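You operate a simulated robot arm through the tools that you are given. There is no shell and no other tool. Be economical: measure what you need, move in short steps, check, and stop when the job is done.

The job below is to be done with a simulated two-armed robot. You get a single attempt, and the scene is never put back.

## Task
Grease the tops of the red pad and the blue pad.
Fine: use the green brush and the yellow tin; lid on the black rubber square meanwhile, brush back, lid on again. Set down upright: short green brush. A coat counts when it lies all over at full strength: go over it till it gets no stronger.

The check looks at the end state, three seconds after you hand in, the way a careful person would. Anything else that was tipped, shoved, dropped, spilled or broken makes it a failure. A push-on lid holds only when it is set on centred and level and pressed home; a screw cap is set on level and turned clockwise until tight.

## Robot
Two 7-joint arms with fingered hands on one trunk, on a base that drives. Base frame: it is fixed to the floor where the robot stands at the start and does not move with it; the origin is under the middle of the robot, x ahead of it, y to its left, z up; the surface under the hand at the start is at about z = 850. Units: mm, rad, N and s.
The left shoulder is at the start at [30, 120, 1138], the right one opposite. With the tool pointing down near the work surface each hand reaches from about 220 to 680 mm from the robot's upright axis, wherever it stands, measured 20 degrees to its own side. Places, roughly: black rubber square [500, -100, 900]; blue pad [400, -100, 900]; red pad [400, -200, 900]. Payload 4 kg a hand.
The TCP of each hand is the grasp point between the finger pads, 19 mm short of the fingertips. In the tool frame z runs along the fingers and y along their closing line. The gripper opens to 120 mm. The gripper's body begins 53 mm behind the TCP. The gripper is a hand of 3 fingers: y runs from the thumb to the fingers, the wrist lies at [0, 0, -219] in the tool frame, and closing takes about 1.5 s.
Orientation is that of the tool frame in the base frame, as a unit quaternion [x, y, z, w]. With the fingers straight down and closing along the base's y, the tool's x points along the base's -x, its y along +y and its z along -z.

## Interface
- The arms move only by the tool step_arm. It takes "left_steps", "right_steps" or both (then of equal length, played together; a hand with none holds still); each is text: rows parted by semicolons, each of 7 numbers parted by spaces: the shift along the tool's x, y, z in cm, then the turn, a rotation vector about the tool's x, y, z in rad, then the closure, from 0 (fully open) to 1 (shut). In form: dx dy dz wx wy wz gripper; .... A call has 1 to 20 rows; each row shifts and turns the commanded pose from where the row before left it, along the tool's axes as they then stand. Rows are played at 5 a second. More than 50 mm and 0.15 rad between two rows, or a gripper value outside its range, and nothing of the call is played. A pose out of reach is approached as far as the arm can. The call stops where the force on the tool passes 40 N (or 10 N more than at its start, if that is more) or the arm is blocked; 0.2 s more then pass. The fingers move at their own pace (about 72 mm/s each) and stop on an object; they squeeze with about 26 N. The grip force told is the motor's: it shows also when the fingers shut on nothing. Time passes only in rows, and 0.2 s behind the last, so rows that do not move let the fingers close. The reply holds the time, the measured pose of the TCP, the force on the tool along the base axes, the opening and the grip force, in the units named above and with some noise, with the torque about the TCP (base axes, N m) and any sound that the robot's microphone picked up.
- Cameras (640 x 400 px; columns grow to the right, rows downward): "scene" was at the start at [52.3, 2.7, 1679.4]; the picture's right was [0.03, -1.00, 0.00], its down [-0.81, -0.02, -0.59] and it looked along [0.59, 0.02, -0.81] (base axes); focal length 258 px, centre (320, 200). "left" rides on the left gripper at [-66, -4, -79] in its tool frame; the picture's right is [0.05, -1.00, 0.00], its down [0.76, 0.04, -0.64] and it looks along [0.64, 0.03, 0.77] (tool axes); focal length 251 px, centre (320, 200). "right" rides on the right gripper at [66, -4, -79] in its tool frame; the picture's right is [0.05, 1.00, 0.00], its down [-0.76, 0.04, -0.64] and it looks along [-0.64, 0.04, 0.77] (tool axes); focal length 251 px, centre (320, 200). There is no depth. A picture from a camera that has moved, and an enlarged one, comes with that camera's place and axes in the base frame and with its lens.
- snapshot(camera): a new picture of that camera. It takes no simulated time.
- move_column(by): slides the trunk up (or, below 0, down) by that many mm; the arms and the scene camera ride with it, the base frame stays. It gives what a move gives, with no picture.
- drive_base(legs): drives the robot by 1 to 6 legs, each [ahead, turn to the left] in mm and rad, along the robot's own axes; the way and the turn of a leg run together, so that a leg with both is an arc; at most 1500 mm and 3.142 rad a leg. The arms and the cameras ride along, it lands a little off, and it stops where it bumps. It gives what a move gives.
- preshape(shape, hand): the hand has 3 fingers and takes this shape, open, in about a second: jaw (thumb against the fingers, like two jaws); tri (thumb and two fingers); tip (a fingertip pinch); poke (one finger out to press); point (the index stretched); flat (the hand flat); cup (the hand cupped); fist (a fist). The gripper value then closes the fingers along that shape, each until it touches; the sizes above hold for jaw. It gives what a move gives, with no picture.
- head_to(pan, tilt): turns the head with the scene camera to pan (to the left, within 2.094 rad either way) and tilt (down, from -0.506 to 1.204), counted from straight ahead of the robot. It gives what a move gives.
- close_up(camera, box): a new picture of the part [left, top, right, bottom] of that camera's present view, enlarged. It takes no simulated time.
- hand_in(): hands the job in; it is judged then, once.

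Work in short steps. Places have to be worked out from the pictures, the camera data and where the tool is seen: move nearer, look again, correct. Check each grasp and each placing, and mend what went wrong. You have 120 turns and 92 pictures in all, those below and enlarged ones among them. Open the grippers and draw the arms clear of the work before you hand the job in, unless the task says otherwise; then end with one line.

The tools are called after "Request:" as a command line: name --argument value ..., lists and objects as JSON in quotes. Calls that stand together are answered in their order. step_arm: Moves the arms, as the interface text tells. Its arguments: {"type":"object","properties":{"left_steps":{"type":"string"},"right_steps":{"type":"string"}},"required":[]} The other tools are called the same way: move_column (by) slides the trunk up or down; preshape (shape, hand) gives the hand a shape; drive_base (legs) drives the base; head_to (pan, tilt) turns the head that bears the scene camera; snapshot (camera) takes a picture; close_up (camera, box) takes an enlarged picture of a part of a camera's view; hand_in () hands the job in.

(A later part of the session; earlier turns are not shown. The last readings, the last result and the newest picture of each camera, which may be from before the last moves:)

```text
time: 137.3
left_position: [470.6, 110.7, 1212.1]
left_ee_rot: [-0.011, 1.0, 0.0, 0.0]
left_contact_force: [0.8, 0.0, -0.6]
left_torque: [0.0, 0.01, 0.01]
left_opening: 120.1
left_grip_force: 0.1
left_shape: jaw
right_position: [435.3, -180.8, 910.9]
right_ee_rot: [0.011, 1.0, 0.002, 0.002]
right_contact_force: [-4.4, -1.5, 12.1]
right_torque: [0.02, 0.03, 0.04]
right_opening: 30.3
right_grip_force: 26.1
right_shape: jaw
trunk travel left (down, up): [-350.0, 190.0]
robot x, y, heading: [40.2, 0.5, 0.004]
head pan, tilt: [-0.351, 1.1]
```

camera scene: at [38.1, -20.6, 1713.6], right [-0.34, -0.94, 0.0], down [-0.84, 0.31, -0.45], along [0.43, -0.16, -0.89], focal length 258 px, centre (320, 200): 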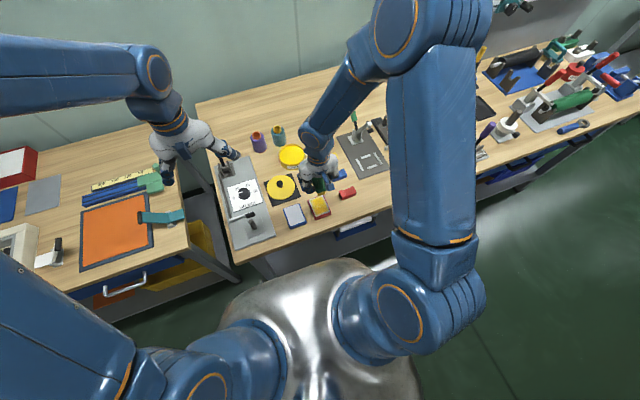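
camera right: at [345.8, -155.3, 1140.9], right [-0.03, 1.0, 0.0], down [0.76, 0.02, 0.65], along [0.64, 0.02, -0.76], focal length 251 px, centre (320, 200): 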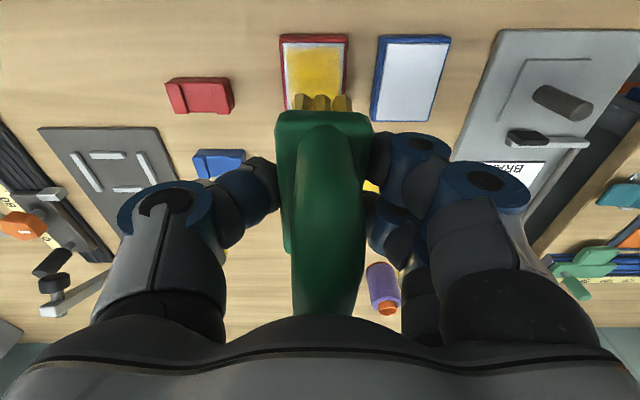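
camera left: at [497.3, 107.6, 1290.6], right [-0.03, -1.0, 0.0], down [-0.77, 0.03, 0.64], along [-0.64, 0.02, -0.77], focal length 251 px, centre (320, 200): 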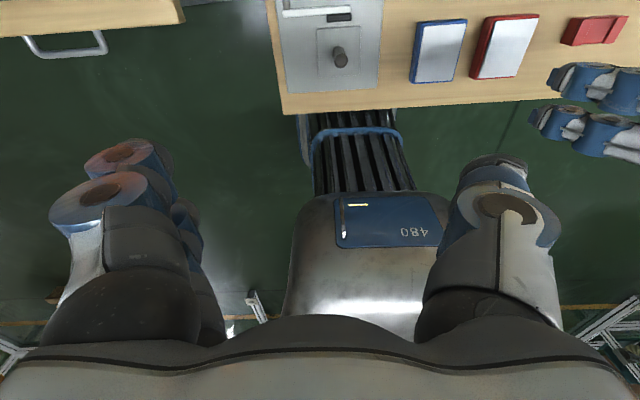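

Now end sweeps across y at the far and near ends, then lift.

Request:
step_arm --right_steps "0 1.2 0 0 0 0 1;0 1.2 0 0 0 0 1;0 1.2 0 0 0 0 1;0 1 0 0 0 0 1;1 0 0 0 0 0 1;1 0 0 0 0 0 1;1 0 0 0 0 0 1;1 0 0 0 0 0 1;0 -1.2 0 0 0 0 1;0 -1.2 0 0 0 0 1;0 -1.2 0 0 0 0 1;0 -1 0 0 0 0 1;0 0 -2.5 0 0 0 1;0 0 -2.5 0 0 0 1;0 -3 0 0 0 0 1;0 -3 0 0 0 0 1;0 0 0 0 0 0 1"

Request:
snapshot --camera "right"

```text
time: 140.9
left_position: [471.9, 110.3, 1210.7]
left_ee_rot: [-0.01, 1.0, -0.001, 0.0]
left_contact_force: [1.1, -0.2, 0.2]
left_torque: [0.0, -0.03, 0.03]
left_opening: 119.9
left_grip_force: 0.0
left_shape: jaw
right_position: [393.7, -239.6, 960.0]
right_ee_rot: [0.009, 1.0, 0.002, 0.001]
right_contact_force: [0.2, 0.9, -0.7]
right_torque: [-0.02, 0.01, -0.02]
right_opening: 30.0
right_grip_force: 26.0
right_shape: jaw
trunk travel left (down, up): [-350.0, 190.0]
robot x, y, heading: [43.7, -2.4, -0.0]
head pan, tilt: [-0.351, 1.1]
```

```text
16 pictures are left
camera right: at [327.5, -242.5, 1040.9], right [-0.03, 1.0, 0.0], down [0.76, 0.02, 0.64], along [0.64, 0.03, -0.76], focal length 251 px, centre (320, 200)
```

right: 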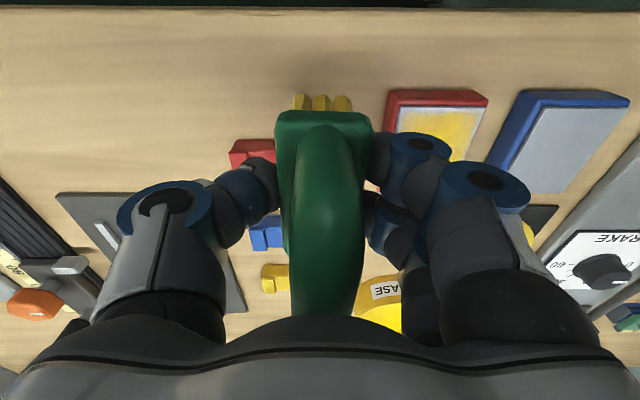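

Request:
close_up --camera "left" --box '[400, 0, 560, 100]'

```text
4.00 times, centred on (480, 50) of left
camera zoom: at [538.7, 108.3, 1290.2], right [-0.03, -1.0, 0.0], down [-0.76, 0.03, 0.64], along [-0.64, 0.02, -0.76], focal length 1006 px, centre (-320, 800)
```

zoom: 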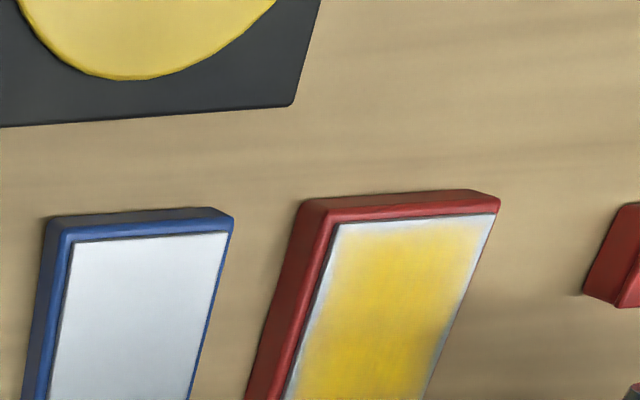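

Only a ~5 mm pale rim is left. I go round the pad's border with wider overruns.

Request:
step_arm --right_steps "0.3 2.7 0 0 0 0 1;0 2.7 0 0 0 0 1;0 0 2.5 0 0 0 1;0 0 2.4 0 0 0 1;-1.1 0 0 0 0 0 1;-1.1 0 0 0 0 0 1;-1.1 0 0 0 0 0 1;-1.1 0 0 0 0 0 1;-1.1 0 0 0 0 0 1;0 1.1 0 0 0 0 1;0 1.1 0 0 0 0 1;0 1.1 0 0 0 0 1;0 1.1 0 0 0 0 1;0 1.1 0 0 0 0 1;1.1 0 0 0 0 0 1;1.1 0 0 0 0 0 1;1.1 0 0 0 0 0 1;1.1 0 0 0 0 0 1;1.1 0 0 0 0 0 1"

Request:
step_arm --right_steps "0 -1.1 0 0 0 0 1;0 -1.1 0 0 0 0 1;0 -1.1 0 0 0 0 1;0 -1.1 0 0 0 0 1;0 -1.1 0 0 0 0 1;-1.1 0 0 0 0 0 1;-1.1 0 0 0 0 0 1;-1.1 0 0 0 0 0 1;-1.1 0 0 0 0 0 1;-1.1 0 0 0 0 0 1;0 1.1 0 0 0 0 1;0 1.1 0 0 0 0 1;0 1.1 0 0 0 0 1;0 1.1 0 0 0 0 1;0 1.1 0 0 0 0 1;1.1 0 0 0 0 0 1;1.1 0 0 0 0 0 1;1.1 0 0 0 0 0 1;1.1 0 0 0 0 0 1;1.1 0 0 0 0 0 1"

```text
time: 144.9
left_position: [471.4, 109.4, 1212.0]
left_ee_rot: [-0.011, 1.0, 0.0, -0.001]
left_contact_force: [0.6, 0.1, -0.2]
left_torque: [0.02, -0.01, -0.03]
left_opening: 119.7
left_grip_force: 0.1
left_shape: jaw
right_position: [393.6, -130.8, 911.4]
right_ee_rot: [0.01, 1.0, 0.002, 0.001]
right_contact_force: [0.6, 0.5, -0.4]
right_torque: [0.01, 0.0, 0.0]
right_opening: 29.8
right_grip_force: 26.1
right_shape: jaw
trunk travel left (down, up): [-350.0, 190.0]
robot x, y, heading: [41.0, 1.4, -0.001]
head pan, tilt: [-0.351, 1.1]
```

```text
time: 149.1
left_position: [470.8, 109.8, 1211.6]
left_ee_rot: [-0.01, 1.0, -0.001, 0.0]
left_contact_force: [0.3, -0.2, -0.5]
left_torque: [-0.01, 0.05, -0.01]
left_opening: 119.9
left_grip_force: 0.1
left_shape: jaw
right_position: [393.5, -130.1, 913.0]
right_ee_rot: [0.01, 1.0, 0.001, 0.0]
right_contact_force: [-0.1, 0.1, -1.4]
right_torque: [0.0, 0.02, 0.03]
right_opening: 29.3
right_grip_force: 25.5
right_shape: jaw
trunk travel left (down, up): [-350.0, 190.0]
robot x, y, heading: [43.6, -0.0, 0.005]
head pan, tilt: [-0.351, 1.1]
```

Contact was lost at the end; time to reload. I lift, go to the tin (now within easy reach) and dip.

Request:
step_arm --right_steps "0 0 -2.5 0 0 0 1;0 0 -2.5 0 0 0 1;-4.3 0.09 0 0 0 0 1;-4.3 0.09 0 0 0 0 1;-4.3 0.09 0 0 0 0 1;-4.3 0.09 0 0 0 0 1;-4.3 0.09 0 0 0 0 1;-4.3 0.09 0 0 0 0 1;0 0 2 0 0 0 1;0 0 2 0 0 0 1;0 0 0.2 0 0 0 1;0 0 0 0 0 0 1"

Request:
snapshot --camera "right"

```text
time: 151.7
left_position: [472.0, 110.6, 1212.1]
left_ee_rot: [-0.01, 1.0, 0.0, 0.001]
left_contact_force: [-0.2, -0.3, 0.6]
left_torque: [0.01, -0.01, 0.0]
left_opening: 119.9
left_grip_force: 0.1
left_shape: jaw
right_position: [651.0, -132.7, 921.2]
right_ee_rot: [0.01, 1.0, 0.001, 0.001]
right_contact_force: [0.0, 0.0, -2.1]
right_torque: [0.01, -0.01, -0.01]
right_opening: 29.1
right_grip_force: 26.4
right_shape: jaw
trunk travel left (down, up): [-350.0, 190.0]
robot x, y, heading: [42.6, 0.0, -0.004]
head pan, tilt: [-0.351, 1.1]
```

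```text
14 pictures are left
camera right: at [584.9, -134.4, 1001.1], right [-0.03, 1.0, 0.0], down [0.76, 0.02, 0.64], along [0.64, 0.03, -0.76], focal length 251 px, centre (320, 200)
```

right: 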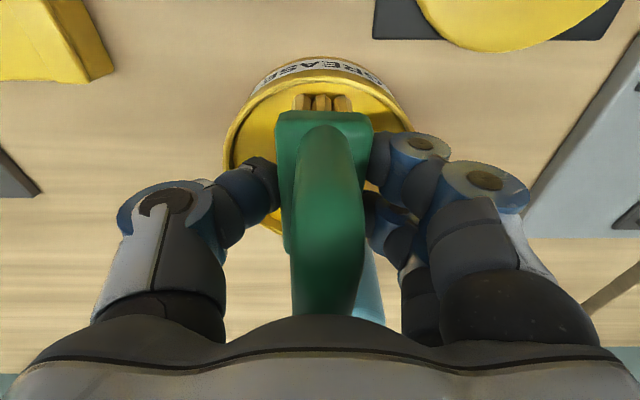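

Well inside the tin. I lower to touch the grease.

Request:
step_arm --right_steps "-0.3 0 0.2 0 0 0 1;0 0 0.2 0 0 0 1;0 0 0 0 0 0 1"

```text
time: 152.5
left_position: [471.3, 110.9, 1210.3]
left_ee_rot: [-0.011, 1.0, 0.0, 0.0]
left_contact_force: [1.2, -0.2, 0.5]
left_torque: [-0.01, 0.02, -0.02]
left_opening: 119.9
left_grip_force: 0.0
left_shape: jaw
right_position: [655.7, -132.3, 919.0]
right_ee_rot: [0.012, 1.0, 0.003, 0.001]
right_contact_force: [-0.5, -0.2, 4.3]
right_torque: [0.1, 0.0, 0.01]
right_opening: 29.2
right_grip_force: 26.3
right_shape: jaw
trunk travel left (down, up): [-350.0, 190.0]
robot x, y, heading: [45.9, -3.1, -0.0]
head pan, tilt: [-0.351, 1.1]
```

Grease contact. I dab once more, then return to the red pad's −y near corner and lower to contact.

Request:
step_arm --right_steps "0 0.4 0.1 0 0 0 1;0 -0.8 0 0 0 0 1;0 0.4 0 0 0 0 1;0 0 -2.3 0 0 0 1;0 0 -2.3 0 0 0 1;3.75 -0.83 0 0 0 0 1;3.75 -0.83 0 0 0 0 1;3.75 -0.83 0 0 0 0 1;3.75 -0.83 0 0 0 0 1;3.75 -0.83 0 0 0 0 1;3.75 -0.83 0 0 0 0 1;3.75 -0.83 0 0 0 0 1;0 0 2.3 0 0 0 1;0 0 2.3 0 0 0 1;-1 0 0.5 0 0 0 1;0 0 0.15 0 0 0 1;0 0 0 0 0 0 1"

```text
time: 156.1
left_position: [467.9, 110.3, 1212.1]
left_ee_rot: [-0.01, 1.0, -0.001, 0.0]
left_contact_force: [-0.1, 0.1, -0.8]
left_torque: [0.0, -0.02, 0.0]
left_opening: 120.2
left_grip_force: 0.0
left_shape: jaw
right_position: [400.0, -184.2, 908.8]
right_ee_rot: [0.01, 1.0, 0.002, 0.004]
right_contact_force: [-7.3, -1.4, 38.6]
right_torque: [0.03, 0.06, -0.03]
right_opening: 32.2
right_grip_force: 25.4
right_shape: jaw
trunk travel left (down, up): [-350.0, 190.0]
robot x, y, heading: [40.2, -3.6, -0.0]
head pan, tilt: [-0.351, 1.1]
```

Too firm (39 N). I ease off 2.5 mm and run the border loop.

Request:
step_arm --right_steps "0 0 -0.25 0 0 0 1;1 0 0 0 0 0 1;-1.1 0 0 0 0 0 1;-1.1 0 0 0 0 0 1;-1.1 0 0 0 0 0 1;-1.1 0 0 0 0 0 1;-1.1 0 0 0 0 0 1;0 1.1 0 0 0 0 1;0 1.1 0 0 0 0 1;0 1.1 0 0 0 0 1;0 1.1 0 0 0 0 1;0 1.1 0 0 0 0 1"

Request:
step_arm --right_steps "0 0 0.05 0 0 0 1;1.1 0 0 0 0 0 1;1.1 0 0 0 0 0 1;1.1 0 0 0 0 0 1;1.1 0 0 0 0 0 1;1.1 0 0 0 0 0 1;0 -1.1 0 0 0 0 1;0 -1.1 0 0 0 0 1;0 -1.1 0 0 0 0 1;0 -1.1 0 0 0 0 1;0 -1.1 0 0 0 0 1"

```text
time: 158.7
left_position: [471.6, 109.7, 1212.0]
left_ee_rot: [-0.011, 1.0, 0.001, 0.0]
left_contact_force: [0.3, 0.2, 0.0]
left_torque: [0.01, 0.0, -0.01]
left_opening: 119.8
left_grip_force: 0.2
left_shape: jaw
right_position: [449.9, -130.2, 911.6]
right_ee_rot: [0.011, 1.0, 0.003, 0.002]
right_contact_force: [0.1, -0.8, -3.1]
right_torque: [-0.01, 0.02, 0.01]
right_opening: 29.9
right_grip_force: 26.3
right_shape: jaw
trunk travel left (down, up): [-350.0, 190.0]
robot x, y, heading: [40.3, 0.5, -0.002]
head pan, tilt: [-0.351, 1.1]
```

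```text
time: 161.1
left_position: [471.0, 109.3, 1212.4]
left_ee_rot: [-0.01, 1.0, 0.0, 0.0]
left_contact_force: [-0.6, -0.1, -0.8]
left_torque: [0.03, 0.01, -0.03]
left_opening: 119.9
left_grip_force: 0.0
left_shape: jaw
right_position: [390.1, -184.2, 909.7]
right_ee_rot: [0.01, 1.0, 0.003, 0.0]
right_contact_force: [0.6, 2.5, 8.8]
right_torque: [0.16, 0.03, -0.01]
right_opening: 29.7
right_grip_force: 25.6
right_shape: jaw
trunk travel left (down, up): [-350.0, 190.0]
robot x, y, heading: [41.9, -3.5, -0.003]
head pan, tilt: [-0.351, 1.1]
```

Contact kept (9 N). Now a full raster with the fresh load.

Request:
step_arm --right_steps "-1.3 0 0 0 0 0 1;-1.4 0 0 0 0 0 1;-1.4 0 0 0 0 0 1;-1.4 0 0 0 0 0 1;0 1.3 0 0 0 0 1;1.4 0 0 0 0 0 1;1.4 0 0 0 0 0 1;1.4 0 0 0 0 0 1;1.3 0 0 0 0 0 1;0 1.3 0 0 0 0 1;-1.4 0 0 0 0 0 1;-1.4 0 0 0 0 0 1;-1.4 0 0 0 0 0 1;-1.3 0 0 0 0 0 1;0 1.3 0 0 0 0 1;1.4 0 0 0 0 0 1;1.4 0 0 0 0 0 1;1.4 0 0 0 0 0 1;1.3 0 0 0 0 0 1;0 1.3 0 0 0 0 1"

Request:
step_arm --right_steps "-1.4 0 0 0 0 0 1;-1.4 0 0 0 0 0 1;-1.4 0 0 0 0 0 1;-1.3 0 0 0 0 0 1;1.4 0 0 0 0 0 1;1.4 0 0 0 0 0 1;1.4 0 0 0 0 0 1;1.3 0 0 0 0 0 1;0 0 -2.5 0 0 0 1;0 -3 -2.5 0 0 0 1;0 -4 0 0 0 0 1;0 -4 0 0 0 0 1;0 0 0 0 0 0 1"

Request:
close_up --camera "left" --box '[380, 20, 540, 120]'

```text
time: 165.3
left_position: [471.4, 109.2, 1212.8]
left_ee_rot: [-0.011, 1.0, 0.0, 0.0]
left_contact_force: [-0.1, 0.8, -0.4]
left_torque: [-0.03, -0.01, 0.03]
left_opening: 119.8
left_grip_force: 0.1
left_shape: jaw
right_position: [392.9, -130.8, 910.5]
right_ee_rot: [0.01, 1.0, 0.001, 0.002]
right_contact_force: [-0.6, -3.9, 10.4]
right_torque: [-0.15, 0.04, 0.01]
right_opening: 29.8
right_grip_force: 26.1
right_shape: jaw
trunk travel left (down, up): [-350.0, 190.0]
robot x, y, heading: [40.7, 4.1, -0.002]
head pan, tilt: [-0.351, 1.1]
```

```text
time: 168.1
left_position: [471.1, 110.6, 1212.2]
left_ee_rot: [-0.01, 1.0, 0.0, 0.0]
left_contact_force: [0.5, 0.5, 0.1]
left_torque: [-0.02, 0.02, 0.0]
left_opening: 119.7
left_grip_force: 0.1
left_shape: jaw
right_position: [389.9, -240.8, 959.7]
right_ee_rot: [0.01, 1.0, 0.001, 0.001]
right_contact_force: [0.1, 0.3, -1.7]
right_torque: [-0.03, -0.01, -0.01]
right_opening: 29.7
right_grip_force: 25.9
right_shape: jaw
trunk travel left (down, up): [-350.0, 190.0]
robot x, y, heading: [47.6, -0.5, 0.003]
head pan, tilt: [-0.351, 1.1]
```

```text
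4.00 times, centred on (460, 70) of left
camera zoom: at [538.6, 108.6, 1290.2], right [-0.03, -1.0, 0.0], down [-0.76, 0.03, 0.64], along [-0.64, 0.02, -0.77], focal length 1006 px, centre (-240, 720)
```

zoom: 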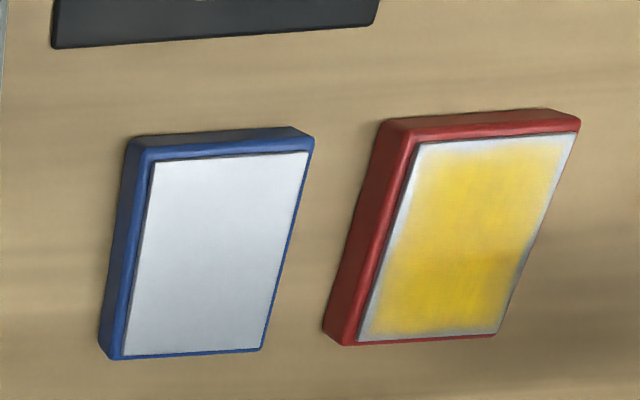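

A narrow soft rim remains nearly uniform; I zoom in to judge it.

Request:
close_up --camera "left" --box '[458, 42, 530, 110]'

```text
5.88 times, centred on (494, 76) of left
camera zoom: at [538.6, 108.6, 1290.2], right [-0.03, -1.0, 0.0], down [-0.76, 0.03, 0.64], along [-0.64, 0.02, -0.77], focal length 1479 px, centre (-704, 929)
```

zoom: 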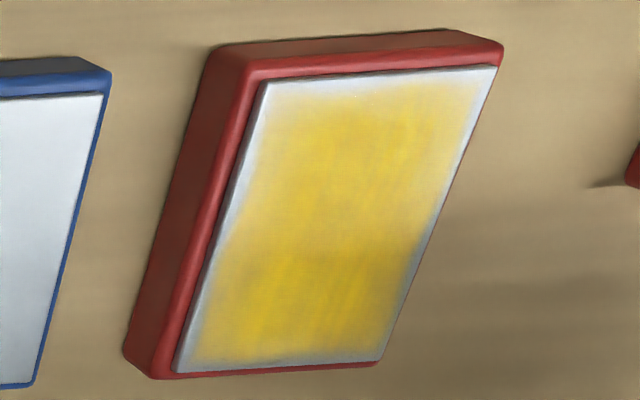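

The far half and borders are weaker (that pass ran ~1 mm high). I repeat the border with the centre running past the edges at firm contact.

Request:
step_arm --right_steps "0 2.45 0 0 0 0 1;0 2.45 0 0 0 0 1;-0.5 0 2.5 0 0 0 1;0 0 2.53 0 0 0 1;-1.5 0 0 0 0 0 1;-1.5 0 0 0 0 0 1;-1.5 0 0 0 0 0 1;-1.5 0 0 0 0 0 1;0 1.35 0 0 0 0 1;0 1.35 0 0 0 0 1;0 1.35 0 0 0 0 1;0 1.35 0 0 0 0 1;0 1.35 0 0 0 0 1;0 0 0 0 0 0 1"

Request:
step_arm --right_steps "1.5 0 0 0 0 0 1;1.5 0 0 0 0 0 1;1.5 0 0 0 0 0 1;1.5 0 0 0 0 0 1;0.6 0 0 0 0 0 1;0 -1.35 0 0 0 0 1;0 -1.35 0 0 0 0 1;0 -1.35 0 0 0 0 1;0 -1.35 0 0 0 0 1;0 -1.35 0 0 0 0 1;0 0 0 0 0 0 1"

```text
time: 171.1
left_position: [472.5, 108.3, 1210.3]
left_ee_rot: [-0.011, 1.0, 0.0, -0.001]
left_contact_force: [-0.3, 0.2, 0.6]
left_torque: [0.01, 0.0, 0.0]
left_opening: 119.9
left_grip_force: 0.0
left_shape: jaw
right_position: [456.3, -125.1, 910.4]
right_ee_rot: [0.01, 1.0, 0.003, 0.0]
right_contact_force: [-1.5, -1.8, 9.1]
right_torque: [-0.11, 0.01, 0.01]
right_opening: 29.9
right_grip_force: 26.1
right_shape: jaw
trunk travel left (down, up): [-350.0, 190.0]
robot x, y, heading: [39.0, 3.0, 0.002]
head pan, tilt: [-0.351, 1.1]
```

```text
time: 173.5
left_position: [469.2, 111.3, 1211.3]
left_ee_rot: [-0.01, 1.0, -0.001, 0.0]
left_contact_force: [-1.0, -0.1, -0.5]
left_torque: [0.04, 0.02, 0.01]
left_opening: 120.0
left_grip_force: 0.0
left_shape: jaw
right_position: [390.7, -191.1, 908.1]
right_ee_rot: [0.011, 1.0, 0.001, 0.002]
right_contact_force: [0.0, 8.2, 28.0]
right_torque: [0.4, 0.05, -0.03]
right_opening: 31.2
right_grip_force: 25.9
right_shape: jaw
trunk travel left (down, up): [-350.0, 190.0]
robot x, y, heading: [39.4, -2.4, -0.002]
head pan, tilt: [-0.351, 1.1]
```

Firm contact now. I ease 1 mm and do another full raster.

Request:
step_arm --right_steps "-1.5 0 -0.1 0 0 0 1;-1.5 0 0 0 0 0 1;-1.5 0 0 0 0 0 1;-1.5 0 0 0 0 0 1;0 1.3 0 0 0 0 1;1.5 0 0 0 0 0 1;1.5 0 0 0 0 0 1;1.5 0 0 0 0 0 1;1.5 0 0 0 0 0 1;0 1.3 0 0 0 0 1;-1.5 0 0 0 0 0 1;-1.5 0 0 0 0 0 1;-1.5 0 0 0 0 0 1;-1.5 0 0 0 0 0 1;0 1.3 0 0 0 0 1;1.5 0 0 0 0 0 1;1.5 0 0 0 0 0 1;1.5 0 0 0 0 0 1;1.5 0 0 0 0 0 1;0 1.3 0 0 0 0 1"

Request:
step_arm --right_steps "-1.5 0 0 0 0 0 1;-1.5 0 0 0 0 0 1;-1.5 0 0 0 0 0 1;-1.5 0 0 0 0 0 1;0 1.2 0 0 0 0 1;1.5 0 0 0 0 0 1;1.5 0 0 0 0 0 1;1.5 0 0 0 0 0 1;1.5 0 0 0 0 0 1;0 0 -2.5 0 0 0 1;0 -4 -2.5 0 0 0 1;0 -4 0 0 0 0 1;0 -4 0 0 0 0 1;0 0 0 0 0 0 1"

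Request:
close_up --camera "left" --box '[458, 42, 530, 110]'

```text
time: 177.7
left_position: [471.9, 110.7, 1211.2]
left_ee_rot: [-0.01, 1.0, 0.0, 0.0]
left_contact_force: [0.2, -0.1, -1.4]
left_torque: [0.03, 0.0, 0.01]
left_opening: 119.8
left_grip_force: 0.0
left_shape: jaw
right_position: [390.4, -141.2, 910.4]
right_ee_rot: [0.01, 1.0, 0.001, 0.0]
right_contact_force: [-0.5, -4.0, 10.4]
right_torque: [-0.02, 0.06, 0.04]
right_opening: 29.6
right_grip_force: 26.0
right_shape: jaw
trunk travel left (down, up): [-350.0, 190.0]
robot x, y, heading: [40.5, -1.2, -0.003]
head pan, tilt: [-0.351, 1.1]
```

```text
time: 180.7
left_position: [471.7, 109.5, 1212.1]
left_ee_rot: [-0.01, 1.0, 0.0, 0.0]
left_contact_force: [0.3, 0.0, -0.3]
left_torque: [0.02, 0.01, -0.05]
left_opening: 120.1
left_grip_force: 0.1
left_shape: jaw
right_position: [389.4, -250.4, 962.1]
right_ee_rot: [0.01, 1.0, 0.001, 0.001]
right_contact_force: [0.3, 0.0, -0.5]
right_torque: [0.0, 0.02, 0.01]
right_opening: 29.4
right_grip_force: 25.8
right_shape: jaw
trunk travel left (down, up): [-350.0, 190.0]
robot x, y, heading: [41.9, 1.0, -0.002]
head pan, tilt: [-0.351, 1.1]
```

```text
5.88 times, centred on (494, 76) of left
camera zoom: at [538.6, 108.6, 1290.2], right [-0.03, -1.0, 0.0], down [-0.76, 0.03, 0.64], along [-0.64, 0.02, -0.77], focal length 1479 px, centre (-704, 929)
```

zoom: 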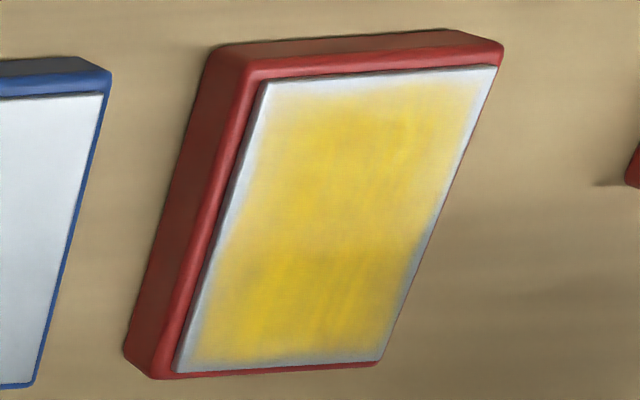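

The red coat no longer changes. I reload and go on to the blue pad; afterwards I'll recheck red with fresh grease.

Request:
step_arm --right_steps "-3.77 1.78 0 0 0 0 1;-3.77 1.78 0 0 0 0 1;-3.77 1.78 0 0 0 0 1;-3.77 1.78 0 0 0 0 1;-3.77 1.78 0 0 0 0 1;-3.77 1.78 0 0 0 0 1;-3.77 1.78 0 0 0 0 1;0 0 2 0 0 0 1;0 0 1.9 0 0 0 1;0 0 0.2 0 0 0 1;0 0 0 0 0 0 1"

Request:
step_arm --right_steps "0 0 0.2 0 0 0 1;0 0 0.1 0 0 0 1;0 0 0 0 0 0 1"

```text
time: 183.1
left_position: [472.4, 108.9, 1211.3]
left_ee_rot: [-0.011, 1.0, 0.001, 0.0]
left_contact_force: [-0.2, 0.0, 0.2]
left_torque: [-0.01, 0.01, -0.01]
left_opening: 119.9
left_grip_force: 0.1
left_shape: jaw
right_position: [657.8, -128.5, 921.7]
right_ee_rot: [0.011, 1.0, 0.002, 0.002]
right_contact_force: [-0.3, 0.8, -1.9]
right_torque: [-0.02, -0.02, 0.02]
right_opening: 29.6
right_grip_force: 26.3
right_shape: jaw
trunk travel left (down, up): [-350.0, 190.0]
robot x, y, heading: [40.2, 0.0, 0.0]
head pan, tilt: [-0.351, 1.1]
```

```text
time: 183.9
left_position: [471.7, 108.9, 1210.6]
left_ee_rot: [-0.01, 1.0, 0.0, 0.0]
left_contact_force: [0.2, -0.6, 0.3]
left_torque: [0.0, 0.0, -0.04]
left_opening: 120.0
left_grip_force: 0.1
left_shape: jaw
right_position: [655.7, -129.0, 917.9]
right_ee_rot: [0.011, 1.0, 0.001, 0.001]
right_contact_force: [0.5, -0.4, -1.2]
right_torque: [-0.01, -0.01, -0.01]
right_opening: 29.5
right_grip_force: 26.3
right_shape: jaw
trunk travel left (down, up): [-350.0, 190.0]
robot x, y, heading: [41.4, -2.4, 0.0]
head pan, tilt: [-0.351, 1.1]
```

Request:
step_arm --right_steps "0 0 0.15 0 0 0 1;0 0 0.1 0 0 0 1;0 0.4 0 0 0 0 1;0 -0.8 0 0 0 0 1;0 0.4 0 0 0 0 1;0 0 0 0 0 0 1"

```text
time: 185.3
left_position: [471.4, 109.6, 1212.1]
left_ee_rot: [-0.01, 1.0, 0.0, 0.0]
left_contact_force: [0.7, -0.1, 0.0]
left_torque: [0.02, -0.01, 0.03]
left_opening: 119.9
left_grip_force: 0.0
left_shape: jaw
right_position: [655.0, -129.6, 916.4]
right_ee_rot: [0.01, 1.0, 0.002, 0.003]
right_contact_force: [0.3, -0.8, 10.6]
right_torque: [0.07, 0.02, 0.02]
right_opening: 29.4
right_grip_force: 26.4
right_shape: jaw
trunk travel left (down, up): [-350.0, 190.0]
robot x, y, heading: [38.5, -1.6, 0.002]
head pan, tilt: [-0.351, 1.1]
```

Loaded. I carry the brush to the blue pad's −y near corner and lower to near contact.

Request:
step_arm --right_steps "0 0 -2.3 0 0 0 1;0 0 -2.3 0 0 0 1;3.77 0.5 0 0 0 0 1;3.77 0.5 0 0 0 0 1;3.77 0.5 0 0 0 0 1;3.77 0.5 0 0 0 0 1;3.77 0.5 0 0 0 0 1;3.77 0.5 0 0 0 0 1;3.77 0.5 0 0 0 0 1;0 0 2.3 0 0 0 1;0 0 2.3 0 0 0 1;0 0 0.4 0 0 0 1;0 0 0.1 0 0 0 1;0 0 0 0 0 0 1"

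```text
time: 188.3
left_position: [471.6, 110.4, 1209.8]
left_ee_rot: [-0.011, 1.0, 0.0, -0.001]
left_contact_force: [-0.6, -0.1, -0.2]
left_torque: [-0.01, -0.02, 0.0]
left_opening: 120.0
left_grip_force: 0.0
left_shape: jaw
right_position: [390.7, -88.8, 909.9]
right_ee_rot: [0.01, 1.0, 0.002, 0.002]
right_contact_force: [0.3, -0.1, 1.7]
right_torque: [0.03, 0.07, 0.0]
right_opening: 29.1
right_grip_force: 26.0
right_shape: jaw
trunk travel left (down, up): [-350.0, 190.0]
robot x, y, heading: [38.5, -0.8, 0.001]
head pan, tilt: [-0.351, 1.1]
```

Light contact. I press 1 mm and raster over the blue pad.

Request:
step_arm --right_steps "-1.5 0 0.1 0 0 0 1;-1.5 0 0 0 0 0 1;-1.5 0 0 0 0 0 1;-1.5 0 0 0 0 0 1;0 1.3 0 0 0 0 1;1.5 0 0 0 0 0 1;1.5 0 0 0 0 0 1;1.5 0 0 0 0 0 1;1.5 0 0 0 0 0 1;0 1.3 0 0 0 0 1;-1.5 0 0 0 0 0 1;-1.5 0 0 0 0 0 1;-1.5 0 0 0 0 0 1;-1.5 0 0 0 0 0 1;0 1.3 0 0 0 0 1;1.5 0 0 0 0 0 1;1.5 0 0 0 0 0 1;1.5 0 0 0 0 0 1;1.5 0 0 0 0 0 1;0 1.3 0 0 0 0 1"

Request:
step_arm --right_steps "-1.5 0 0.05 0 0 0 1;-1.5 0 0 0 0 0 1;-1.5 0 0 0 0 0 1;-1.5 0 0 0 0 0 1;0 -1.3 0 0 0 0 1;0 -1.3 0 0 0 0 1;0 -1.3 0 0 0 0 1;0 -1.6 0 0 0 0 1;1.5 0 0 0 0 0 1;1.5 0 0 0 0 0 1;1.5 0 0 0 0 0 1;1.5 0 0 0 0 0 1;0.5 0 0 0 0 0 1;0 1.3 0 0 0 0 1;0 1.3 0 0 0 0 1;0 1.3 0 0 0 0 1;0 1.7 0 0 0 0 1;0 0 0 0 0 0 1"

```text
time: 192.5
left_position: [468.9, 109.4, 1212.0]
left_ee_rot: [-0.01, 1.0, 0.0, 0.0]
left_contact_force: [0.1, 0.1, -0.2]
left_torque: [0.03, 0.0, 0.0]
left_opening: 119.7
left_grip_force: 0.0
left_shape: jaw
right_position: [391.0, -39.7, 907.8]
right_ee_rot: [0.01, 1.0, 0.001, 0.001]
right_contact_force: [1.4, -10.4, 31.3]
right_torque: [-0.25, 0.02, 0.01]
right_opening: 31.9
right_grip_force: 26.0
right_shape: jaw
trunk travel left (down, up): [-350.0, 190.0]
robot x, y, heading: [42.2, 0.2, 0.003]
head pan, tilt: [-0.351, 1.1]
```

```text
time: 196.3
left_position: [471.4, 108.6, 1212.2]
left_ee_rot: [-0.011, 1.0, 0.0, 0.0]
left_contact_force: [0.0, 0.2, 0.4]
left_torque: [0.0, 0.0, 0.03]
left_opening: 119.7
left_grip_force: 0.1
left_shape: jaw
right_position: [388.7, -33.8, 909.2]
right_ee_rot: [0.011, 1.0, 0.003, 0.001]
right_contact_force: [-0.6, -0.3, 5.9]
right_torque: [-0.09, -0.02, -0.01]
right_opening: 30.2
right_grip_force: 25.6
right_shape: jaw
trunk travel left (down, up): [-350.0, 190.0]
robot x, y, heading: [40.0, -1.7, 0.005]
head pan, tilt: [-0.351, 1.1]
```

I do a second raster back, then move over toward the red pad and look.

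Request:
step_arm --right_steps "-1.5 0 0 0 0 0 1;-1.5 0 0 0 0 0 1;-1.5 0 0 0 0 0 1;-1.5 0 0 0 0 0 1;0 -1.4 0 0 0 0 1;1.5 0 0 0 0 0 1;1.5 0 0 0 0 0 1;1.5 0 0 0 0 0 1;1.5 0 0 0 0 0 1;0 -1.4 0 0 0 0 1;-1.5 0 0 0 0 0 1;-1.5 0 0 0 0 0 1;-1.5 0 0 0 0 0 1;-1.5 0 0 0 0 0 1;0 -1.4 0 0 0 0 1;1.5 0 0 0 0 0 1;1.5 0 0 0 0 0 1;1.5 0 0 0 0 0 1;1.5 0 0 0 0 0 1;0 -1.4 0 0 0 0 1"

Request:
step_arm --right_steps "-1.5 0 0 0 0 0 1;-1.5 0 0 0 0 0 1;-1.5 0 0 0 0 0 1;-1.5 0 0 0 0 0 1;1.5 0 0 0 0 0 1;1.5 0 0 0 0 0 1;1.5 0 0 0 0 0 1;1.5 0 0 0 0 0 1;0 0 -2.5 0 0 0 1;0 -4 -2.5 0 0 0 1;0 -4 0 0 0 0 1;0 0 0 0 0 0 1"

Request:
close_up --camera "left" --box '[390, 42, 480, 120]'

```text
time: 200.5
left_position: [470.7, 108.5, 1211.8]
left_ee_rot: [-0.011, 1.0, 0.001, 0.0]
left_contact_force: [-0.8, 0.2, -0.3]
left_torque: [0.04, -0.01, -0.02]
left_opening: 120.1
left_grip_force: 0.1
left_shape: jaw
right_position: [382.3, -91.9, 908.5]
right_ee_rot: [0.01, 1.0, 0.002, -0.001]
right_contact_force: [-0.8, 5.7, 21.8]
right_torque: [0.25, 0.04, -0.02]
right_opening: 31.7
right_grip_force: 26.0
right_shape: jaw
trunk travel left (down, up): [-350.0, 190.0]
robot x, y, heading: [39.2, 5.8, 0.003]
head pan, tilt: [-0.351, 1.1]
```

```text
time: 203.1
left_position: [471.8, 110.4, 1211.1]
left_ee_rot: [-0.011, 1.0, 0.001, 0.0]
left_contact_force: [-0.7, 0.2, -0.1]
left_torque: [-0.02, -0.02, -0.01]
left_opening: 119.7
left_grip_force: 0.0
left_shape: jaw
right_position: [383.9, -172.6, 959.8]
right_ee_rot: [0.01, 1.0, 0.002, 0.0]
right_contact_force: [0.9, 0.6, -0.9]
right_torque: [-0.03, 0.0, -0.04]
right_opening: 29.6
right_grip_force: 26.3
right_shape: jaw
trunk travel left (down, up): [-350.0, 190.0]
robot x, y, heading: [38.4, 2.6, -0.002]
head pan, tilt: [-0.351, 1.1]
```

```text
5.13 times, centred on (435, 81) of left
camera zoom: at [538.3, 108.5, 1290.3], right [-0.03, -1.0, 0.0], down [-0.76, 0.03, 0.64], along [-0.64, 0.02, -0.77], focal length 1289 px, centre (-270, 810)
```

zoom: 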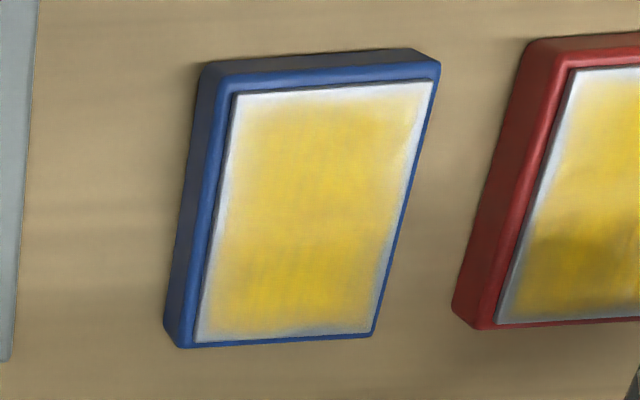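

Both pads show the same soft rim, so that's just how the coat fades out visually. I reload once more for a last strengthening pass on both.

Request:
step_arm --right_steps "-3.86 0.69 0 0 0 0 1;-3.86 0.69 0 0 0 0 1;-3.86 0.69 0 0 0 0 1;-3.86 0.69 0 0 0 0 1;-3.86 0.69 0 0 0 0 1;-3.86 0.69 0 0 0 0 1;-3.86 0.69 0 0 0 0 1;0 0 2 0 0 0 1;0 0 2 0 0 0 1;0 0 0.3 0 0 0 1;0 0 0 0 0 0 1"

```text
time: 205.5
left_position: [472.3, 109.4, 1211.1]
left_ee_rot: [-0.01, 1.0, 0.0, 0.001]
left_contact_force: [0.6, -0.8, 0.3]
left_torque: [0.01, 0.01, -0.01]
left_opening: 120.0
left_grip_force: 0.0
left_shape: jaw
right_position: [657.6, -129.7, 916.8]
right_ee_rot: [0.01, 1.0, 0.002, 0.001]
right_contact_force: [-0.4, -1.1, -0.3]
right_torque: [-0.02, 0.01, 0.0]
right_opening: 29.5
right_grip_force: 25.7
right_shape: jaw
trunk travel left (down, up): [-350.0, 190.0]
robot x, y, heading: [42.0, 3.0, 0.001]
head pan, tilt: [-0.351, 1.1]
```

Request:
step_arm --right_steps "0 0 0.15 0 0 0 1;0 0 0.1 0 0 0 1;0 0.4 0 0 0 0 1;0 -0.8 0 0 0 0 1;0 0.4 0 0 0 0 1;0 0 -2.3 0 0 0 1;0 0 -2.3 0 0 0 1;3.8 0.5 0 0 0 0 1;3.8 0.5 0 0 0 0 1;3.8 0.5 0 0 0 0 1;3.8 0.5 0 0 0 0 1;3.8 0.5 0 0 0 0 1;3.8 0.5 0 0 0 0 1;3.7 0.5 0 0 0 0 1;0 0 2.3 0 0 0 1;0 0 2.3 0 0 0 1;0 0 0.5 0 0 0 1;0 0 0 0 0 0 1"

Request:
step_arm --right_steps "-1.5 0 0 0 0 0 1;-1.5 0 0 0 0 0 1;-1.5 0 0 0 0 0 1;-1.5 0 0 0 0 0 1;0 1.3 0 0 0 0 1;1.5 0 0 0 0 0 1;1.5 0 0 0 0 0 1;1.5 0 0 0 0 0 1;1.5 0 0 0 0 0 1;0 1.3 0 0 0 0 1;-1.5 0 0 0 0 0 1;-1.5 0 0 0 0 0 1;-1.5 0 0 0 0 0 1;-1.5 0 0 0 0 0 1;0 1.3 0 0 0 0 1;1.5 0 0 0 0 0 1;1.5 0 0 0 0 0 1;1.5 0 0 0 0 0 1;1.5 0 0 0 0 0 1;0 1.3 0 0 0 0 1"

```text
time: 209.3
left_position: [471.7, 109.4, 1212.5]
left_ee_rot: [-0.01, 1.0, 0.0, 0.0]
left_contact_force: [-0.2, -0.7, 0.5]
left_torque: [0.0, 0.0, 0.04]
left_opening: 119.9
left_grip_force: 0.0
left_shape: jaw
right_position: [391.8, -89.3, 909.5]
right_ee_rot: [0.01, 1.0, 0.001, 0.002]
right_contact_force: [-0.6, 0.0, 10.9]
right_torque: [0.08, 0.04, 0.01]
right_opening: 29.4
right_grip_force: 25.9
right_shape: jaw
trunk travel left (down, up): [-350.0, 190.0]
robot x, y, heading: [40.9, 5.6, 0.002]
head pan, tilt: [-0.351, 1.1]
```

```text
time: 213.5
left_position: [470.5, 108.9, 1213.2]
left_ee_rot: [-0.01, 1.0, 0.0, 0.0]
left_contact_force: [0.4, -0.3, 0.9]
left_torque: [0.0, 0.01, 0.0]
left_opening: 119.7
left_grip_force: 0.0
left_shape: jaw
right_position: [390.4, -37.5, 908.6]
right_ee_rot: [0.01, 1.0, 0.001, 0.001]
right_contact_force: [0.5, -6.7, 23.2]
right_torque: [-0.2, 0.02, 0.04]
right_opening: 31.1
right_grip_force: 25.4
right_shape: jaw
trunk travel left (down, up): [-350.0, 190.0]
robot x, y, heading: [46.5, 3.6, 0.0]
head pan, tilt: [-0.351, 1.1]
```

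Good. I finish blue's last lines and pass over to the red pad for its final raster.

Request:
step_arm --right_steps "-1.5 0 0 0 0 0 1;-1.5 0 0 0 0 0 1;-1.5 0 0 0 0 0 1;-1.5 0 0 0 0 0 1;0 -1.3 0 0 0 0 1;0 -1.3 0 0 0 0 1;0 -1.3 0 0 0 0 1;0 -1.3 0 0 0 0 1;0 0 -2.5 0 0 0 1;0 -2.1 0 0 0 0 1;0 -2.1 0 0 0 0 1;0 0 2.5 0 0 0 1;1.5 0 0 0 0 0 1;1.5 0 0 0 0 0 1;1.5 0 0 0 0 0 1;1.5 0 0 0 0 0 1;0 -1.3 0 0 0 0 1;0 0 0 0 0 0 1"

Request:
step_arm --right_steps "-1.5 0 0 0 0 0 1;-1.5 0 0 0 0 0 1;-1.5 0 0 0 0 0 1;-1.5 0 0 0 0 0 1;0 -1.3 0 0 0 0 1;1.5 0 0 0 0 0 1;1.5 0 0 0 0 0 1;1.5 0 0 0 0 0 1;1.5 0 0 0 0 0 1;0 -1.3 0 0 0 0 1;-1.5 0 0 0 0 0 1;-1.5 0 0 0 0 0 1;-1.5 0 0 0 0 0 1;-1.5 0 0 0 0 0 1;0 -1.3 0 0 0 0 1;1.5 0 0 0 0 0 1;1.5 0 0 0 0 0 1;1.5 0 0 0 0 0 1;1.5 0 0 0 0 0 1"

Request:
step_arm --right_steps "0 0 -2.5 0 0 0 1;0 -3 -2.5 0 0 0 1;0 -4 0 0 0 0 1;0 0 0 0 0 0 1"

Request:
close_up --camera "left" --box '[390, 32, 530, 122]'

```text
time: 217.3
left_position: [470.3, 110.7, 1210.9]
left_ee_rot: [-0.01, 1.0, -0.001, 0.001]
left_contact_force: [0.7, 0.2, -0.1]
left_torque: [-0.01, 0.0, 0.01]
left_opening: 119.8
left_grip_force: 0.0
left_shape: jaw
right_position: [389.6, -143.5, 906.8]
right_ee_rot: [0.011, 1.0, 0.001, 0.002]
right_contact_force: [-1.4, 5.7, 19.0]
right_torque: [0.14, 0.04, -0.02]
right_opening: 30.7
right_grip_force: 25.8
right_shape: jaw
trunk travel left (down, up): [-350.0, 190.0]
robot x, y, heading: [42.5, 0.5, 0.003]
head pan, tilt: [-0.351, 1.1]
```

```text
time: 221.3
left_position: [471.1, 109.8, 1211.1]
left_ee_rot: [-0.011, 1.0, 0.0, 0.0]
left_contact_force: [-1.2, -0.7, -0.2]
left_torque: [0.01, 0.01, -0.02]
left_opening: 119.9
left_grip_force: 0.0
left_shape: jaw
right_position: [388.1, -182.1, 908.7]
right_ee_rot: [0.01, 1.0, 0.002, 0.001]
right_contact_force: [2.3, -0.3, 8.0]
right_torque: [0.07, -0.06, 0.02]
right_opening: 29.7
right_grip_force: 25.4
right_shape: jaw
trunk travel left (down, up): [-350.0, 190.0]
robot x, y, heading: [40.6, 0.7, 0.002]
head pan, tilt: [-0.351, 1.1]
```

```text
time: 222.3
left_position: [472.4, 110.5, 1210.5]
left_ee_rot: [-0.01, 1.0, 0.0, -0.001]
left_contact_force: [0.9, -0.4, -0.3]
left_torque: [-0.01, 0.0, -0.01]
left_opening: 119.9
left_grip_force: 0.0
left_shape: jaw
right_position: [390.2, -249.0, 958.2]
right_ee_rot: [0.01, 1.0, 0.003, 0.001]
right_contact_force: [0.0, 0.0, -1.9]
right_torque: [-0.02, 0.01, -0.02]
right_opening: 29.2
right_grip_force: 25.8
right_shape: jaw
trunk travel left (down, up): [-350.0, 190.0]
robot x, y, heading: [41.3, 2.1, 0.0]
head pan, tilt: [-0.351, 1.1]
```

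```text
4.44 times, centred on (460, 77) of left
camera zoom: at [538.3, 108.6, 1290.3], right [-0.03, -1.0, 0.0], down [-0.76, 0.03, 0.64], along [-0.64, 0.02, -0.77], focal length 1118 px, centre (-302, 747)
```

zoom: 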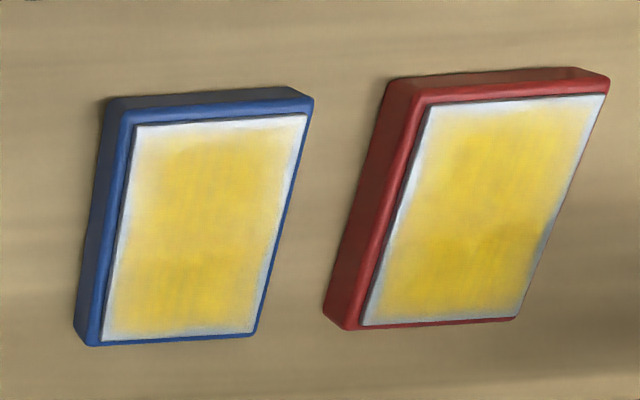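

Both coats look even and no longer change. Now I take the brush back to its original spot (537,-158) and lower it.

Request:
step_arm --right_steps "-3.7 2.35 0 0 0 0 1;-3.7 2.35 0 0 0 0 1;-3.7 2.35 0 0 0 0 1;-3.7 2.35 0 0 0 0 1;0 0 2.5 0 0 0 1;0 0 2.5 0 0 0 1;0 0 1.6 0 0 0 1;0 0 0 0 0 0 1"

Request:
step_arm --right_steps "0 0 0.2 0 0 0 1;0 0 0.2 0 0 0 1;0 0 0 0 0 0 1"

```text
time: 224.1
left_position: [471.1, 109.1, 1212.0]
left_ee_rot: [-0.01, 1.0, 0.0, 0.0]
left_contact_force: [-0.2, -0.4, -0.6]
left_torque: [-0.03, 0.0, 0.01]
left_opening: 119.8
left_grip_force: 0.0
left_shape: jaw
right_position: [540.6, -158.7, 892.7]
right_ee_rot: [0.011, 1.0, 0.003, 0.001]
right_contact_force: [0.5, 0.1, -2.3]
right_torque: [-0.01, 0.03, 0.01]
right_opening: 29.3
right_grip_force: 26.1
right_shape: jaw
trunk travel left (down, up): [-350.0, 190.0]
robot x, y, heading: [41.7, -0.3, 0.002]
head pan, tilt: [-0.351, 1.1]
```

```text
time: 224.9
left_position: [471.3, 109.2, 1211.9]
left_ee_rot: [-0.01, 1.0, -0.001, 0.001]
left_contact_force: [0.3, 1.4, 0.1]
left_torque: [-0.01, 0.01, 0.02]
left_opening: 120.1
left_grip_force: 0.0
left_shape: jaw
right_position: [538.2, -160.8, 888.1]
right_ee_rot: [0.01, 1.0, 0.001, 0.001]
right_contact_force: [0.3, 0.1, -1.0]
right_torque: [-0.01, 0.01, 0.0]
right_opening: 29.6
right_grip_force: 25.6
right_shape: jaw
trunk travel left (down, up): [-350.0, 190.0]
robot x, y, heading: [41.5, 1.2, 0.003]
head pan, tilt: [-0.351, 1.1]
```

Request:
step_arm --right_steps "0 0 0.15 0 0 0 1;0 0 0.1 0 0 0 1;0 0 0 0 0 0 1"

```text
time: 225.7
left_position: [471.9, 109.2, 1211.3]
left_ee_rot: [-0.011, 1.0, 0.0, 0.0]
left_contact_force: [0.4, 0.5, 0.1]
left_torque: [0.0, 0.01, -0.02]
left_opening: 119.9
left_grip_force: 0.0
left_shape: jaw
right_position: [538.4, -160.8, 887.0]
right_ee_rot: [0.01, 1.0, 0.001, 0.001]
right_contact_force: [-0.9, 0.2, -1.5]
right_torque: [0.0, -0.03, -0.01]
right_opening: 29.2
right_grip_force: 26.0
right_shape: jaw
trunk travel left (down, up): [-350.0, 190.0]
robot x, y, heading: [41.7, -2.0, -0.002]
head pan, tilt: [-0.351, 1.1]
```

Request:
step_arm --right_steps "0 0 0.15 0 0 0 1;0 0 0.1 0 0 0 1;0 0 0 0 0 0 1"

```text
time: 226.5
left_position: [471.1, 109.5, 1212.2]
left_ee_rot: [-0.011, 1.0, -0.001, 0.0]
left_contact_force: [0.3, -0.3, 0.9]
left_torque: [0.05, -0.02, -0.01]
left_opening: 119.9
left_grip_force: 0.1
left_shape: jaw
right_position: [537.1, -161.6, 882.1]
right_ee_rot: [0.011, 1.0, 0.003, 0.0]
right_contact_force: [0.6, -0.2, 1.1]
right_torque: [-0.01, 0.01, 0.0]
right_opening: 29.5
right_grip_force: 26.0
right_shape: jaw
trunk travel left (down, up): [-350.0, 190.0]
robot x, y, heading: [39.1, 0.3, -0.001]
head pan, tilt: [-0.351, 1.1]
```

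Contact just begins. I settle 1 mm more, open moderately and withdraw straight up.

Request:
step_arm --right_steps "0 0 0.1 0 0 0 1;0 0 0 0 0 0 0.9;0 0 0 0 0 0 0.75;0 0 0 0 0 0 0.6;0 0 0 0 0 0 0.45;0 0 0 0 0 0 0.4;0 0 -1 0 0 0 0.4;0 0 -3 0 0 0 0.4;0 0 -4 0 0 0 0.4;0 0 -4 0 0 0 0.4;0 0 0 0 0 0 0.4"

Request:
snapshot --camera "right"

```text
time: 228.9
left_position: [473.5, 109.0, 1210.5]
left_ee_rot: [-0.01, 1.0, -0.001, -0.001]
left_contact_force: [-0.5, -0.1, -1.3]
left_torque: [-0.02, -0.01, 0.0]
left_opening: 119.9
left_grip_force: 0.1
left_shape: jaw
right_position: [535.6, -158.4, 1002.1]
right_ee_rot: [0.01, 1.0, 0.003, 0.0]
right_contact_force: [0.0, -0.4, 0.1]
right_torque: [0.01, 0.05, -0.02]
right_opening: 71.3
right_grip_force: 0.0
right_shape: jaw
trunk travel left (down, up): [-350.0, 190.0]
robot x, y, heading: [39.7, 1.2, 0.005]
head pan, tilt: [-0.351, 1.1]
```

```text
8 pictures are left
camera right: at [469.6, -160.8, 1083.1], right [-0.03, 1.0, 0.0], down [0.76, 0.02, 0.64], along [0.64, 0.03, -0.76], focal length 251 px, centre (320, 200)
```

right: 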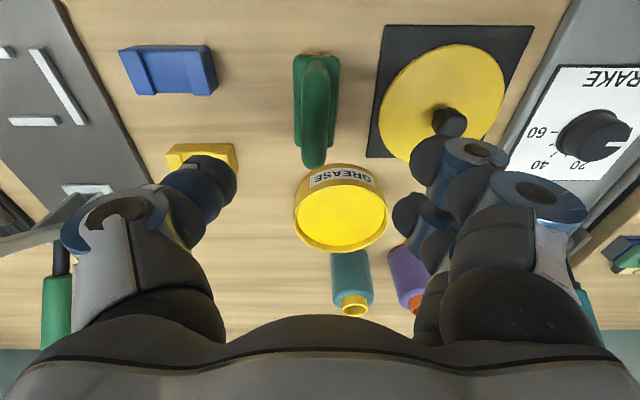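

The brush stands upright at its original place. Now I move over the lid's knob at about (543,-50).

Request:
step_arm --right_steps "-0.1 3.6 0 0 0 0 0.3;-0.1 3.6 0 0 0 0 0.3;-0.1 3.6 0 0 0 0 0.3;0 0 2 0 0 0 0.3;0 0 2 0 0 0 0.3;0 0 0 0 0 0 0.3"

Request:
snapshot --camera "right"

```text
time: 230.3
left_position: [471.3, 108.7, 1211.3]
left_ee_rot: [-0.011, 1.0, 0.001, 0.0]
left_contact_force: [-0.7, 0.4, -0.1]
left_torque: [0.0, -0.02, 0.03]
left_opening: 120.2
left_grip_force: 0.1
left_shape: jaw
right_position: [542.5, -54.4, 962.6]
right_ee_rot: [0.01, 1.0, 0.001, 0.001]
right_contact_force: [-0.5, 0.0, -0.7]
right_torque: [0.0, -0.02, 0.02]
right_opening: 83.3
right_grip_force: 0.1
right_shape: jaw
trunk travel left (down, up): [-350.0, 190.0]
robot x, y, heading: [36.4, -0.7, 0.004]
head pan, tilt: [-0.351, 1.1]
```

```text
7 pictures are left
camera right: at [476.3, -56.4, 1042.4], right [-0.03, 1.0, 0.0], down [0.76, 0.02, 0.65], along [0.64, 0.02, -0.76], focal length 251 px, centre (320, 200)
```

right: 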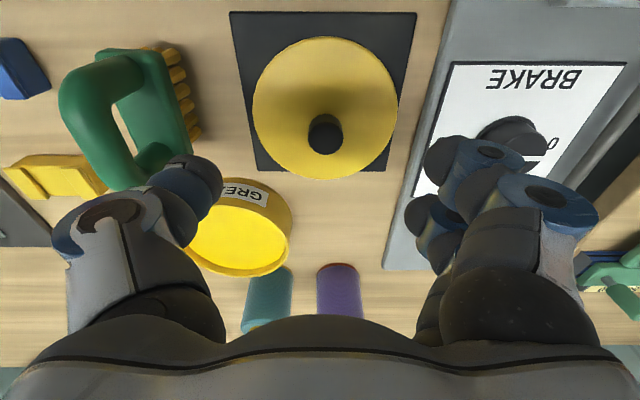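

Knob is 2.5 mm toward +y. I correct, descend to z≈884 and close.

Request:
step_arm --right_steps "0 0.25 2.5 0 0 0 0.3;0 0 2.5 0 0 0 0.3;0 0 2 0 0 0 0.3;0 0 0.8 0 0 0 0.3;0 0 0 0 0 0 0.5;0 0 0 0 0 0 0.7;0 0 0 0 0 0 0.85;0 0 0 0 0 0 1;0 0 0 0 0 0 1;0 0 0 0 0 0 1;0 0 0 0 0 0 1"

Request:
step_arm --right_steps "0 0 -1 0 0 0 1;0 0 -1 0 0 0 1;0 0 0 0 0 0 1"

Request:
snapshot --camera "right"

```text
time: 232.7
left_position: [470.7, 109.4, 1211.5]
left_ee_rot: [-0.011, 1.0, 0.0, 0.0]
left_contact_force: [0.3, -0.7, -0.3]
left_torque: [0.01, 0.0, -0.01]
left_opening: 119.8
left_grip_force: 0.1
left_shape: jaw
right_position: [543.5, -51.7, 882.9]
right_ee_rot: [0.011, 1.0, 0.003, 0.001]
right_contact_force: [-1.1, -0.5, 1.6]
right_torque: [0.09, -0.07, 0.04]
right_opening: 7.2
right_grip_force: 25.6
right_shape: jaw
trunk travel left (down, up): [-350.0, 190.0]
robot x, y, heading: [40.8, 1.5, 0.005]
head pan, tilt: [-0.351, 1.1]
```

```text
time: 233.5
left_position: [471.5, 110.1, 1210.1]
left_ee_rot: [-0.01, 1.0, 0.0, 0.0]
left_contact_force: [-0.1, 0.6, 0.1]
left_torque: [0.01, 0.03, -0.02]
left_opening: 120.1
left_grip_force: 0.1
left_shape: jaw
right_position: [544.5, -50.2, 905.1]
right_ee_rot: [0.011, 1.0, 0.002, 0.001]
right_contact_force: [0.4, 0.6, 0.7]
right_torque: [0.04, -0.05, 0.04]
right_opening: 7.1
right_grip_force: 26.1
right_shape: jaw
trunk travel left (down, up): [-350.0, 190.0]
robot x, y, heading: [42.3, -1.6, 0.005]
head pan, tilt: [-0.351, 1.1]
```

```text
6 pictures are left
camera right: at [478.8, -53.4, 985.0], right [-0.03, 1.0, 0.0], down [0.76, 0.02, 0.64], along [0.64, 0.02, -0.76], focal length 251 px, centre (320, 200)
```

right: 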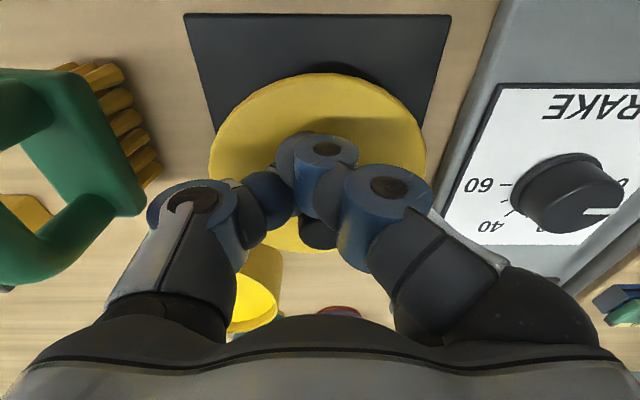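

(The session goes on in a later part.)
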